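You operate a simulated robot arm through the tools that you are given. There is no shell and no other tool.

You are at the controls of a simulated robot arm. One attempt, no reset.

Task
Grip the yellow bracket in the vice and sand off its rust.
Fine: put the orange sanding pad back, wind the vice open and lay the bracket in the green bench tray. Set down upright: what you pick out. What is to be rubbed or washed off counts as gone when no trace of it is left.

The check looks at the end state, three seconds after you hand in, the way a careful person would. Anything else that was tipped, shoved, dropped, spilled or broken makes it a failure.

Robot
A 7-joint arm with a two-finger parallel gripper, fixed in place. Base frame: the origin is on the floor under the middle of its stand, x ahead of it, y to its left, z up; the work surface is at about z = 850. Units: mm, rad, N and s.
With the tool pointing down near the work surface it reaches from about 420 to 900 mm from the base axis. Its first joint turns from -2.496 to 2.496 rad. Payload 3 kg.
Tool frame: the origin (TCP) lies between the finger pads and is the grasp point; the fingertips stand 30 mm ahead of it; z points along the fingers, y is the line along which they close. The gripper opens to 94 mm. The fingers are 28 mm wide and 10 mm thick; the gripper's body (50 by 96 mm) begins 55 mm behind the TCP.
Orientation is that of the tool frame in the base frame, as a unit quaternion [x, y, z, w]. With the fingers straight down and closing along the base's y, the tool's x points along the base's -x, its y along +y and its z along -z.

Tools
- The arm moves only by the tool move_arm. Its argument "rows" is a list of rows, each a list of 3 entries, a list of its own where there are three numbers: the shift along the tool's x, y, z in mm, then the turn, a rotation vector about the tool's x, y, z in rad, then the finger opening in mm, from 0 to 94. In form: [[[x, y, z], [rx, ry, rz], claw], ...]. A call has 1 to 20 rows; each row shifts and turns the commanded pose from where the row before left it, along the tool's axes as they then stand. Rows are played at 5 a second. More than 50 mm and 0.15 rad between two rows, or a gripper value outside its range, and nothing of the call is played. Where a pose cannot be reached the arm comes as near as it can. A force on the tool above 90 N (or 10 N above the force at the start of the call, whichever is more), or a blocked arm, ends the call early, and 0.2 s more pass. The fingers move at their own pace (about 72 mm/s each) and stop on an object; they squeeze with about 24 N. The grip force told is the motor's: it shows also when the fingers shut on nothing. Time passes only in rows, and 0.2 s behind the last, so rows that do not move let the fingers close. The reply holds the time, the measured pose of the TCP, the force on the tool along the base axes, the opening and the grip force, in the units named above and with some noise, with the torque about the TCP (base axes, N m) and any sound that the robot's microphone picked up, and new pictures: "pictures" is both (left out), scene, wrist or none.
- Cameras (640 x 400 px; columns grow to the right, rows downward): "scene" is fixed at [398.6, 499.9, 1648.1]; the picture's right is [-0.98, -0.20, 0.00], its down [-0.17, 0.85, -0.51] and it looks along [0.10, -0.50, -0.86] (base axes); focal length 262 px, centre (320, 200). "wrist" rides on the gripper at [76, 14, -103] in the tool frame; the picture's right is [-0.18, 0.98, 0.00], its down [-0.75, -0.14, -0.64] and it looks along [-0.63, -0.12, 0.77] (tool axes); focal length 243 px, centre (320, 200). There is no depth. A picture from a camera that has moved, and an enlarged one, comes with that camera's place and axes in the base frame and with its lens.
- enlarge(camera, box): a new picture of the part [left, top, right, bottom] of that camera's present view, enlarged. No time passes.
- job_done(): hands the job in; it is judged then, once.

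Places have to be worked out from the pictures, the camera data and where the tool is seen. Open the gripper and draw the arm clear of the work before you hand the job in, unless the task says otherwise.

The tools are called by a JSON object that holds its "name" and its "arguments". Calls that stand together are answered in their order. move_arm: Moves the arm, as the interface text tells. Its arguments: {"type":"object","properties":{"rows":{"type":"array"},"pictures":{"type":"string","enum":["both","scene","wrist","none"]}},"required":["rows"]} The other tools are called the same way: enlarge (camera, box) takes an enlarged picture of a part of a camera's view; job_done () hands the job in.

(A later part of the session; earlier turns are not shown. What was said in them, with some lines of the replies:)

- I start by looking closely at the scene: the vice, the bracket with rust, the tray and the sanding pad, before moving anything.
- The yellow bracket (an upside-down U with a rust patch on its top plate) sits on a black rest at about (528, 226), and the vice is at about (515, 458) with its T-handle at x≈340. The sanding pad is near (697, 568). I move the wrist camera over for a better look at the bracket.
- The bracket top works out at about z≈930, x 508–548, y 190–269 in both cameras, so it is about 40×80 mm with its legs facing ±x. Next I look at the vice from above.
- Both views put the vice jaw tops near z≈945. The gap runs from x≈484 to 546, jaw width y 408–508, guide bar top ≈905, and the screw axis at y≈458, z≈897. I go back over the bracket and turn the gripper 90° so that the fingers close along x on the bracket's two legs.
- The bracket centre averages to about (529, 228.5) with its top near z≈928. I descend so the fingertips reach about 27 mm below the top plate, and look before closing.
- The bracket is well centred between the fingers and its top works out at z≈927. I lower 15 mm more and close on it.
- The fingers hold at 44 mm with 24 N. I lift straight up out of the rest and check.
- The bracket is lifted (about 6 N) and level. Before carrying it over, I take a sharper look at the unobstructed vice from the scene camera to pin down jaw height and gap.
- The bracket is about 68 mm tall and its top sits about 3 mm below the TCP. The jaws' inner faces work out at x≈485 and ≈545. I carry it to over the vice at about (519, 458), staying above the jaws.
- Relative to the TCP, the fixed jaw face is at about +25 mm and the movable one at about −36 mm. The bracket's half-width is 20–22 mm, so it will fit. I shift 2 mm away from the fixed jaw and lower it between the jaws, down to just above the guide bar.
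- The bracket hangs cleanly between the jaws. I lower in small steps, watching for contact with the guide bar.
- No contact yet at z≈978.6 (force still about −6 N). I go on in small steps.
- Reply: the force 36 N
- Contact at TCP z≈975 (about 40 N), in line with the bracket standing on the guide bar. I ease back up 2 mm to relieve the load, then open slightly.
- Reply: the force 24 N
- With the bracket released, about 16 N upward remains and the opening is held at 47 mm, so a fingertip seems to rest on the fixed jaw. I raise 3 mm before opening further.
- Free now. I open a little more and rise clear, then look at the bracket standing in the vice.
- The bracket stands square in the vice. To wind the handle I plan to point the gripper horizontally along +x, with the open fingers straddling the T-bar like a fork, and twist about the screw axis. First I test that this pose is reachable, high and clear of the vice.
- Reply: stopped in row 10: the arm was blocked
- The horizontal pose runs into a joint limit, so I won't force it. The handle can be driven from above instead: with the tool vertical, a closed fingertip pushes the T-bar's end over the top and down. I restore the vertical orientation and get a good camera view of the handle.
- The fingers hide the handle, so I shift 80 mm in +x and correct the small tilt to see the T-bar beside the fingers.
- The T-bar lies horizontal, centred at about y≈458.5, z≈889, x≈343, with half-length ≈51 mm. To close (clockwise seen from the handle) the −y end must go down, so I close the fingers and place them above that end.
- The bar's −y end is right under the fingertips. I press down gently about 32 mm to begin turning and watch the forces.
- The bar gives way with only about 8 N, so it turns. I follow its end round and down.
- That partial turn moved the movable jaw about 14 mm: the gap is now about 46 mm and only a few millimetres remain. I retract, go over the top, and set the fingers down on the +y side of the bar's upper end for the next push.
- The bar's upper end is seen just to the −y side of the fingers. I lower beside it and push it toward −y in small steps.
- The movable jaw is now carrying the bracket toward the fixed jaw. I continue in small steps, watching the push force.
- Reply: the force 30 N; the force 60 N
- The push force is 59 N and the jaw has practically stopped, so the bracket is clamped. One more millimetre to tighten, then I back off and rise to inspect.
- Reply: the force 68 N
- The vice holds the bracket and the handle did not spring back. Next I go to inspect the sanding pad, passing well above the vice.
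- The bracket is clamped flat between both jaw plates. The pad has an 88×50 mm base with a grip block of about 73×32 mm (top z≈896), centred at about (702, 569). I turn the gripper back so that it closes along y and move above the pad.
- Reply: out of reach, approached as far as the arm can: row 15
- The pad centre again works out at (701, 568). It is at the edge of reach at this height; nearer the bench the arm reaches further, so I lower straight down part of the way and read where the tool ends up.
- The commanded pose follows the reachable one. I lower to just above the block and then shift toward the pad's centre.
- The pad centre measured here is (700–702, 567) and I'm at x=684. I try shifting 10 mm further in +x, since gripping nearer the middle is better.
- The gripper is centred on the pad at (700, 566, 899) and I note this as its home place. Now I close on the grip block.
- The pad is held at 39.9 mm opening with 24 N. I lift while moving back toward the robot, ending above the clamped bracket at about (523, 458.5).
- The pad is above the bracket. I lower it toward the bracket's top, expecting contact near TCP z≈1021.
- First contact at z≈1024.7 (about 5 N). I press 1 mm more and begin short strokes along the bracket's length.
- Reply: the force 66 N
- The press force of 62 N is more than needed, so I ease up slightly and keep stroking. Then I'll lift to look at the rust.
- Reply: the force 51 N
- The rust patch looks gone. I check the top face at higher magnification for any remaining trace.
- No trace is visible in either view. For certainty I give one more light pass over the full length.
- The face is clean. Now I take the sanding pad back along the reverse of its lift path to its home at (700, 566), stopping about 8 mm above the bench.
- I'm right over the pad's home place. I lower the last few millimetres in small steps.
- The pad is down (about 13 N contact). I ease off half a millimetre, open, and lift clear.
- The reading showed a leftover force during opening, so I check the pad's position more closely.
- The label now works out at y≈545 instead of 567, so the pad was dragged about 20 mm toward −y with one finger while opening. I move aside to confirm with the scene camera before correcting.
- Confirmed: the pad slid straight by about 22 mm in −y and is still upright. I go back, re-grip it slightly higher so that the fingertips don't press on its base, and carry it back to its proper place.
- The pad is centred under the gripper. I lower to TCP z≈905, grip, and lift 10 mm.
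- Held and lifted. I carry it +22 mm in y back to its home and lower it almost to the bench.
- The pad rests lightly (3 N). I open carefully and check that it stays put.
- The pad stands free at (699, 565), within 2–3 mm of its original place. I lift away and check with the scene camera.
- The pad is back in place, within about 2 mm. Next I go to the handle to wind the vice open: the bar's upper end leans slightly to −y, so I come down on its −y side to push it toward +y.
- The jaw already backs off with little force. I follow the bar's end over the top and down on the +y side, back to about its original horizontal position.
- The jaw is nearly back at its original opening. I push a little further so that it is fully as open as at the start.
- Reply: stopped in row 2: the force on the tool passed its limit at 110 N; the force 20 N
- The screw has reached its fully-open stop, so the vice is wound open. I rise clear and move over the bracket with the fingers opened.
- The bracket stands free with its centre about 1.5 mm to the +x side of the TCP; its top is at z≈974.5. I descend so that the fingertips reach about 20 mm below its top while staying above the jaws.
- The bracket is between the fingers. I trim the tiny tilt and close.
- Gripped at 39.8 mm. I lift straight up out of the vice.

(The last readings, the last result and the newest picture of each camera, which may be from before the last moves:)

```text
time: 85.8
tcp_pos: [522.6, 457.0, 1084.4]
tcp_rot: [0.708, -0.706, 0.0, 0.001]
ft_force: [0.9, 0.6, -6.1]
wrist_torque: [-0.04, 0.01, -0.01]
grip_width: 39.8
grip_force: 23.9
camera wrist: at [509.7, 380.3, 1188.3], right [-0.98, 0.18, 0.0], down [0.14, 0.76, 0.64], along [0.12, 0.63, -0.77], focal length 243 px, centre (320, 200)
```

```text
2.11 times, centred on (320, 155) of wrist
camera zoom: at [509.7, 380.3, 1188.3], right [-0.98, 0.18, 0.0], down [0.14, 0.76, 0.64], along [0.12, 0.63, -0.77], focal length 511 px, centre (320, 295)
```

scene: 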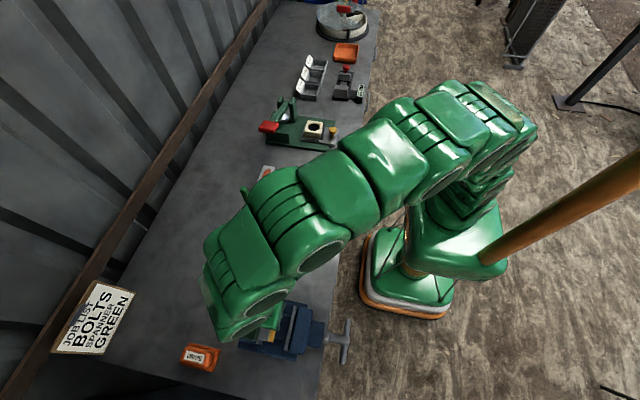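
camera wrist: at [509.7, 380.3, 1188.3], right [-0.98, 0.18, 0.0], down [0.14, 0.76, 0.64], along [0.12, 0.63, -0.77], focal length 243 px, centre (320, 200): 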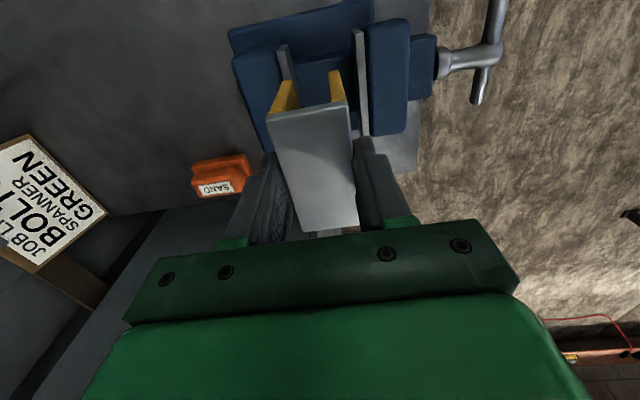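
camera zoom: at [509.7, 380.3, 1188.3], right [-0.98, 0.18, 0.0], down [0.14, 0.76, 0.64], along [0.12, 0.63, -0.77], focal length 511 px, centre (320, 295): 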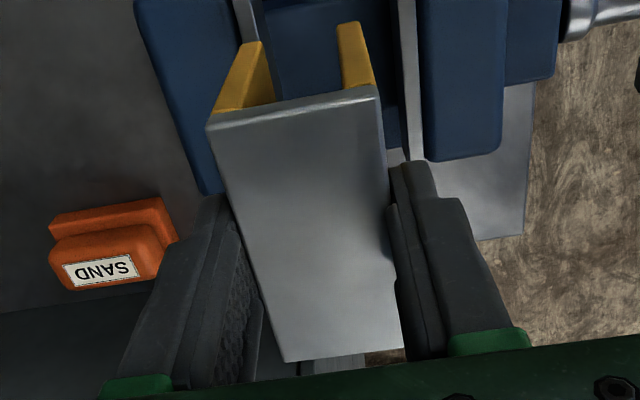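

The bracket is held level (6 N). I carry it at this height to over the centre of the green bench tray, about (540, 38).

{"name": "move_arm", "arguments": {"rows": [[[20, 0, 0], [0, 0, 0], 30], [[42, -1.7, 0], [0, 0, 0], 30], [[42, -1.7, 0], [0, 0, 0], 30], [[42, -1.7, 0], [0, 0, 0], 30], [[42, -1.7, 0], [0, 0, 0], 30], [[42, -1.7, 0], [0, 0, 0], 30], [[42, -1.7, 0], [0, 0, 0], 30], [[42, -1.7, 0], [0, 0, 0], 30], [[42, -1.7, 0], [0, 0, 0], 30], [[42, -1.7, 0], [0, 0, 0], 30], [[21, -1.7, 0], [0, 0, 0], 30], [[0, 0, 0], [0, 0, 0], 30]], "pictures": "both"}}

{"name": "enlarge", "arguments": {"camera": "wrist", "box": [180, 0, 460, 180]}}

```text
time: 88.4
tcp_pos: [540.7, 36.8, 1085.5]
tcp_rot: [0.708, -0.707, 0.001, 0.0]
ft_force: [-0.3, 0.1, -5.6]
wrist_torque: [0.0, -0.01, 0.0]
grip_width: 39.8
grip_force: 23.8
camera wrist: at [527.1, -39.7, 1188.6], right [-0.98, 0.18, 0.0], down [0.14, 0.75, 0.64], along [0.12, 0.63, -0.77], focal length 243 px, centre (320, 200)
```

scene: 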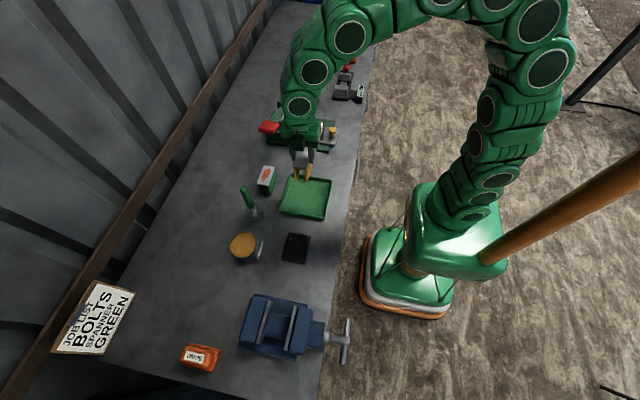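
wrist: 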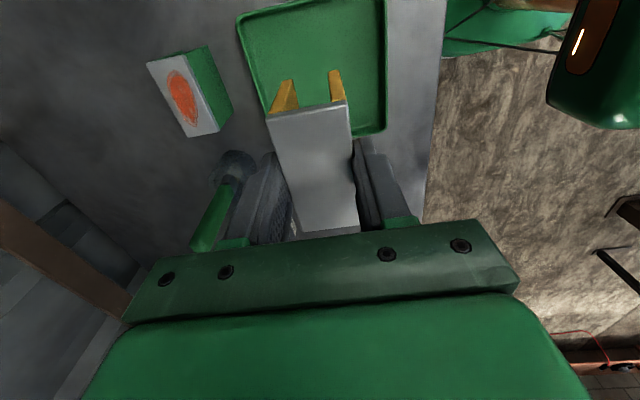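

```text
2.22 times, centred on (320, 90) of wrist
camera zoom: at [527.1, -39.7, 1188.6], right [-0.98, 0.18, 0.0], down [0.14, 0.75, 0.64], along [0.12, 0.63, -0.77], focal length 539 px, centre (320, 444)
```

zoom: 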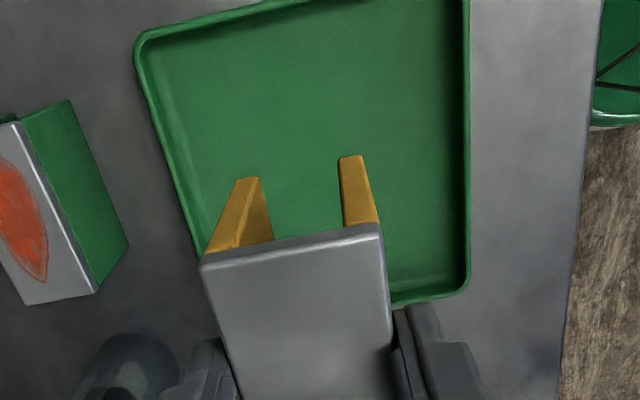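

The bracket hangs over the tray's middle. I lower it, slowing down near the tray floor (contact expected near TCP z≈931).

{"name": "move_arm", "arguments": {"rows": [[[0, 0, 40], [0, 0, 0], 30], [[0, 0, 45], [0, 0, 0], 30], [[0, 0, 35], [0, 0, 0], 30], [[0, 0, 18], [0, 0, 0], 30], [[0, 0, 6], [0, 0, 0], 30]], "pictures": "both"}}

{"name": "enlarge", "arguments": {"camera": "scene", "box": [240, 130, 360, 230]}}

```text
time: 89.6
tcp_pos: [542.2, 38.7, 941.3]
tcp_rot: [0.708, -0.706, 0.0, 0.001]
ft_force: [-0.1, -0.8, -6.3]
wrist_torque: [0.01, 0.03, -0.01]
grip_width: 40.1
grip_force: 23.8
camera wrist: at [528.2, -38.7, 1043.5], right [-0.98, 0.18, 0.0], down [0.14, 0.75, 0.64], along [0.12, 0.63, -0.77], focal length 243 px, centre (320, 200)
```

scene: 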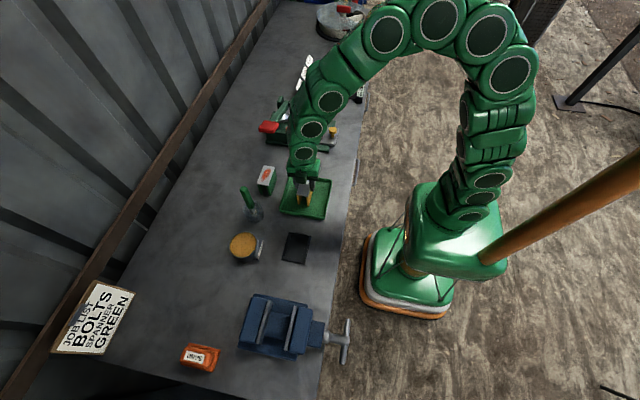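
wrist: 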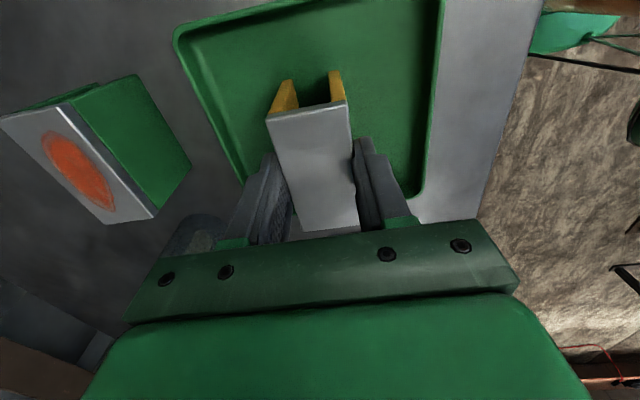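

```text
4.00 times, centred on (300, 180) of scene
camera zoom: at [398.6, 499.9, 1648.1], right [-0.98, -0.2, 0.0], down [-0.17, 0.85, -0.51], along [0.1, -0.5, -0.86], focal length 1047 px, centre (400, 280)
```

zoom: 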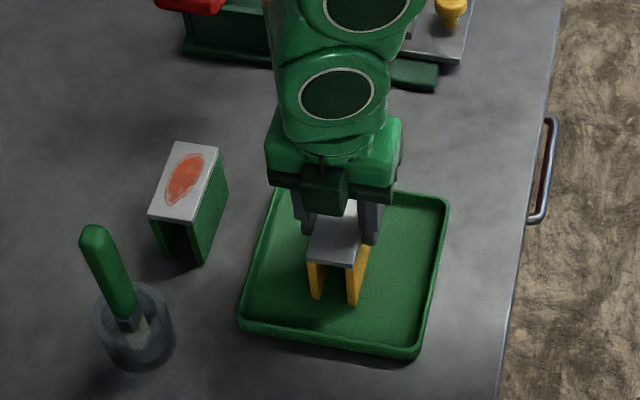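

{"name": "move_arm", "arguments": {"rows": [[[0, 0, 2], [0, 0, 0], 30], [[0, 0, 2], [0, 0, 0], 30], [[0, 0, 1.5], [0, 0, 0], 30]], "pictures": "none"}}

{"name": "move_arm", "arguments": {"rows": [[[0, 0, 1], [0, 0, 0], 30], [[0, 0, 1], [0, 0, 0], 30]], "pictures": "none"}}

```text
time: 90.4
tcp_pos: [542.8, 38.2, 934.9]
tcp_rot: [0.708, -0.706, -0.001, 0.0]
ft_force: [0.1, 0.0, -6.0]
wrist_torque: [-0.02, -0.01, -0.03]
grip_width: 39.9
grip_force: 23.6
```

```text
time: 91.0
tcp_pos: [541.7, 38.5, 933.7]
tcp_rot: [0.708, -0.706, 0.001, -0.001]
ft_force: [-1.5, -4.2, 21.0]
wrist_torque: [-0.09, 0.18, -0.11]
grip_width: 40.1
grip_force: 23.9
```

The bracket stands on the tray floor. I ease off half a millimetre and open slowly.

{"name": "move_arm", "arguments": {"rows": [[[0, 0, -0.6], [0, 0, 0], 30], [[0, 0, 0], [0, 0, 0], 30]], "pictures": "none"}}

{"name": "move_arm", "arguments": {"rows": [[[0, 0, 0], [0, 0, 0], 42], [[0, 0, 0], [0, 0, 0], 48], [[0, 0, 0], [0, 0, 0], 56], [[0, 0, 0], [0, 0, 0], 66]], "pictures": "wrist"}}

```text
time: 91.6
tcp_pos: [542.8, 38.5, 934.9]
tcp_rot: [0.707, -0.707, -0.001, 0.0]
ft_force: [-3.0, -0.5, 19.9]
wrist_torque: [0.05, 0.08, -0.06]
grip_width: 40.0
grip_force: 23.9
```

```text
time: 92.6
tcp_pos: [541.9, 38.6, 933.1]
tcp_rot: [0.707, -0.707, -0.001, 0.001]
ft_force: [-0.7, 0.1, 0.5]
wrist_torque: [0.02, -0.01, -0.03]
grip_width: 66.1
grip_force: 0.0
camera wrist: at [528.5, -38.9, 1036.3], right [-0.98, 0.18, 0.0], down [0.14, 0.75, 0.64], along [0.12, 0.63, -0.77], focal length 243 px, centre (320, 200)
```

wrist: 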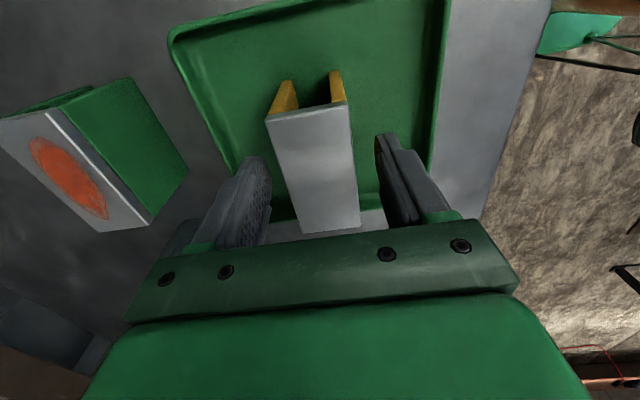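

The bracket stands free and upright in the tray. I raise the gripper straight up and clear, then check everything.

{"name": "move_arm", "arguments": {"rows": [[[0, 0, -10], [0, 0, 0], 70], [[0, 0, -25], [0, 0, 0], 80], [[0, 0, -40], [0, 0, 0], 90], [[0, 0, -45], [0, 0, 0], 90], [[0, 0, -45], [0, 0, 0], 90], [[30, 20, -30], [0, 0, 0], 90], [[35, 25, -20], [0, 0, 0], 90], [[35, 25, 0], [0, 0, 0], 90]], "pictures": "both"}}

{"name": "enlarge", "arguments": {"camera": "scene", "box": [240, 150, 360, 250]}}

{"name": "enlarge", "arguments": {"camera": "scene", "box": [160, 280, 360, 400]}}

{"name": "enlarge", "arguments": {"camera": "wrist", "box": [220, 0, 420, 150]}}

```text
time: 94.4
tcp_pos: [472.4, -62.0, 1149.2]
tcp_rot: [0.708, -0.706, 0.0, 0.0]
ft_force: [-0.2, -0.2, -0.6]
wrist_torque: [0.02, -0.01, 0.02]
grip_width: 89.9
grip_force: 0.1
camera wrist: at [458.1, -139.6, 1251.6], right [-0.98, 0.18, 0.0], down [0.14, 0.75, 0.64], along [0.12, 0.63, -0.77], focal length 243 px, centre (320, 200)
```

scene: 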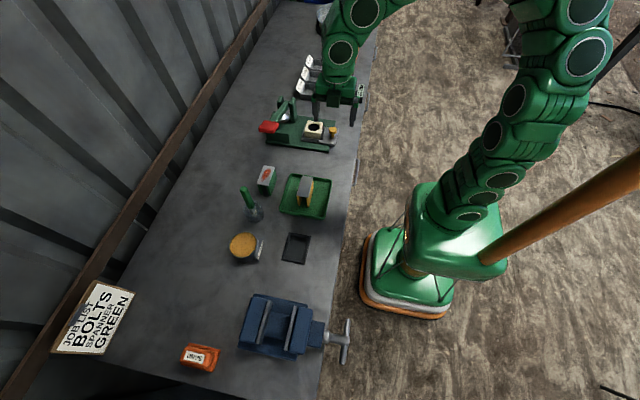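
wrist: 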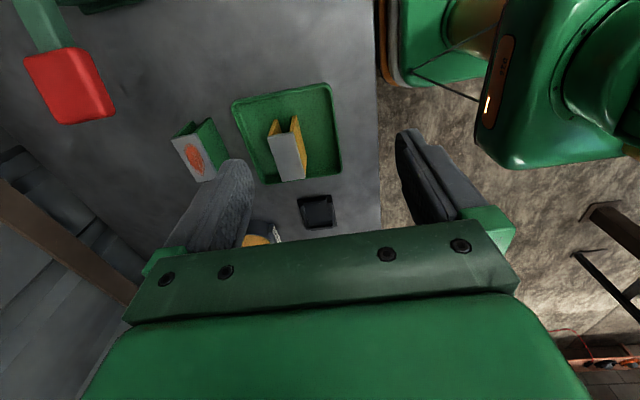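

```text
4.00 times, centred on (300, 200) of scene
camera zoom: at [398.6, 499.9, 1648.1], right [-0.98, -0.2, 0.0], down [-0.17, 0.85, -0.51], along [0.1, -0.5, -0.86], focal length 1047 px, centre (400, 200)
```

zoom: 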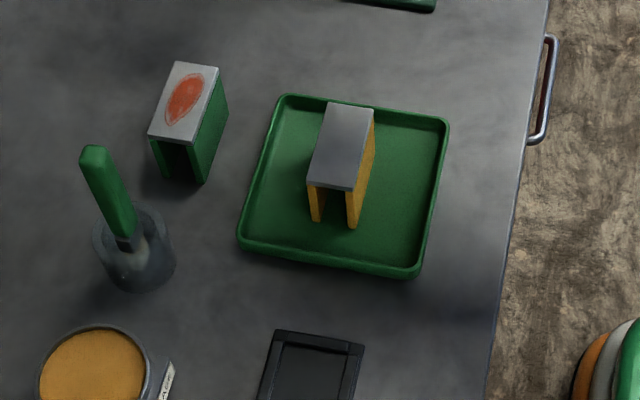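

```text
3.20 times, centred on (260, 340) of scene
camera zoom: at [398.6, 499.9, 1648.1], right [-0.98, -0.2, 0.0], down [-0.17, 0.85, -0.51], along [0.1, -0.5, -0.86], focal length 837 px, centre (512, -248)
```

zoom: 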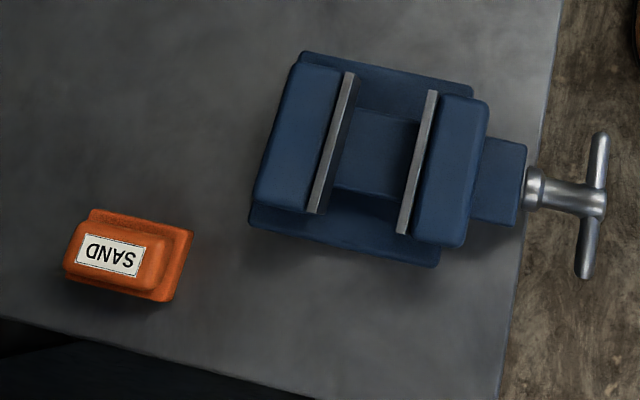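

```text
2.67 times, centred on (320, 75) of wrist
camera zoom: at [458.1, -139.6, 1251.6], right [-0.98, 0.18, 0.0], down [0.14, 0.75, 0.64], along [0.12, 0.63, -0.77], focal length 647 px, centre (320, 533)
```

zoom: 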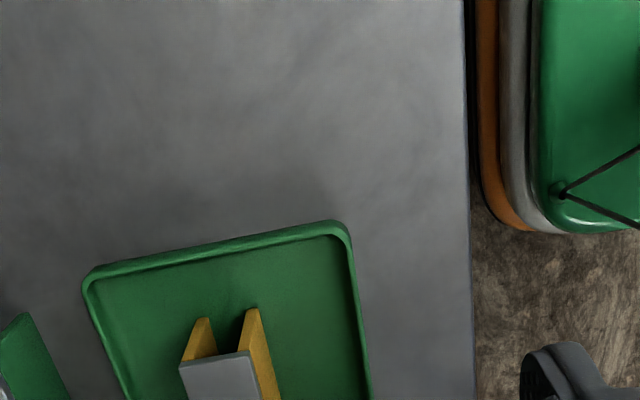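

The bracket stands upright in the green tray, the pad is home and the vice is open. One last close look at the bracket's face before handing in.

{"name": "enlarge", "arguments": {"camera": "scene", "box": [285, 165, 335, 215]}}

{"name": "enlarge", "arguments": {"camera": "wrist", "box": [230, 80, 350, 190]}}

{"name": "enlarge", "arguments": {"camera": "scene", "box": [240, 20, 400, 160]}}

```text
8.00 times, centred on (310, 190) of scene
camera zoom: at [398.6, 499.9, 1648.1], right [-0.98, -0.2, 0.0], down [-0.17, 0.85, -0.51], along [0.1, -0.5, -0.86], focal length 2093 px, centre (400, 280)
```

zoom: 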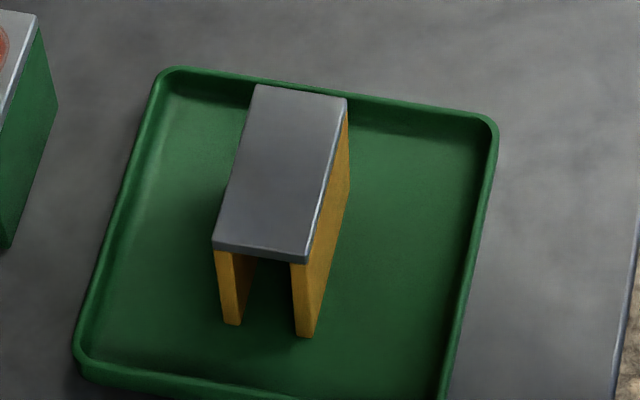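

```text
3.64 times, centred on (290, 135) of wrist
camera zoom: at [458.1, -139.6, 1251.6], right [-0.98, 0.18, 0.0], down [0.14, 0.75, 0.64], along [0.12, 0.63, -0.77], focal length 882 px, centre (429, 436)
```

zoom: 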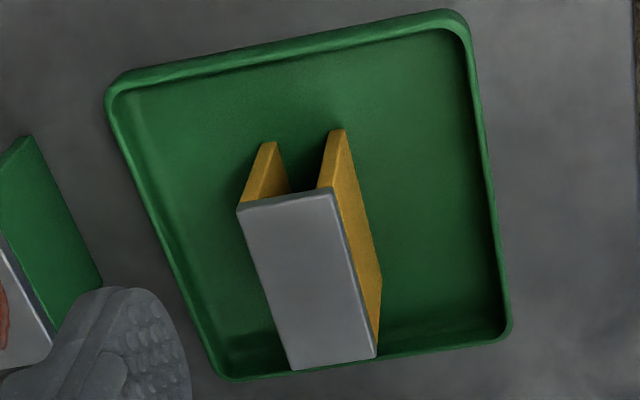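

```text
2.86 times, centred on (320, 90) of scene
camera zoom: at [398.6, 499.9, 1648.1], right [-0.98, -0.2, 0.0], down [-0.17, 0.85, -0.51], along [0.1, -0.5, -0.86], focal length 748 px, centre (320, 514)
```

zoom: 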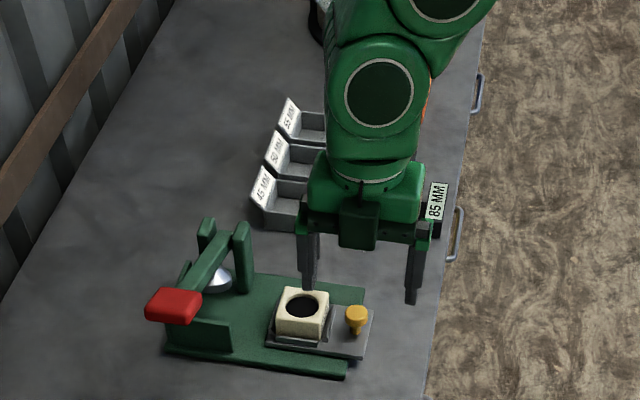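

The bracket's face is clean and the bracket stands upright in the tray. The pad is back, the vice is open, nothing else is disturbed, and the open gripper is well clear. I hand the job in.

{"name": "job_done", "arguments": {}}

```text
The job is handed in.
```

I clamped the yellow bracket in the vice, sanded off its rust and stood it upright in the green bench tray. I've handed the job in, but I don't know the result of the check.

- **Rust:** none shows on the bracket in close-ups from either camera, checked after sanding and again in the tray.
- **Sanding pad:** it is back where it was, within about 2–3 mm. It slid about 22 mm when I first let go of it, so I picked it up again and moved it back.
- **Vice:** it is wound open to its stop, which is where it stood at the start.
- **Everything else:** nothing in the last pictures looks moved or tipped. The gripper is open and clear of the work.
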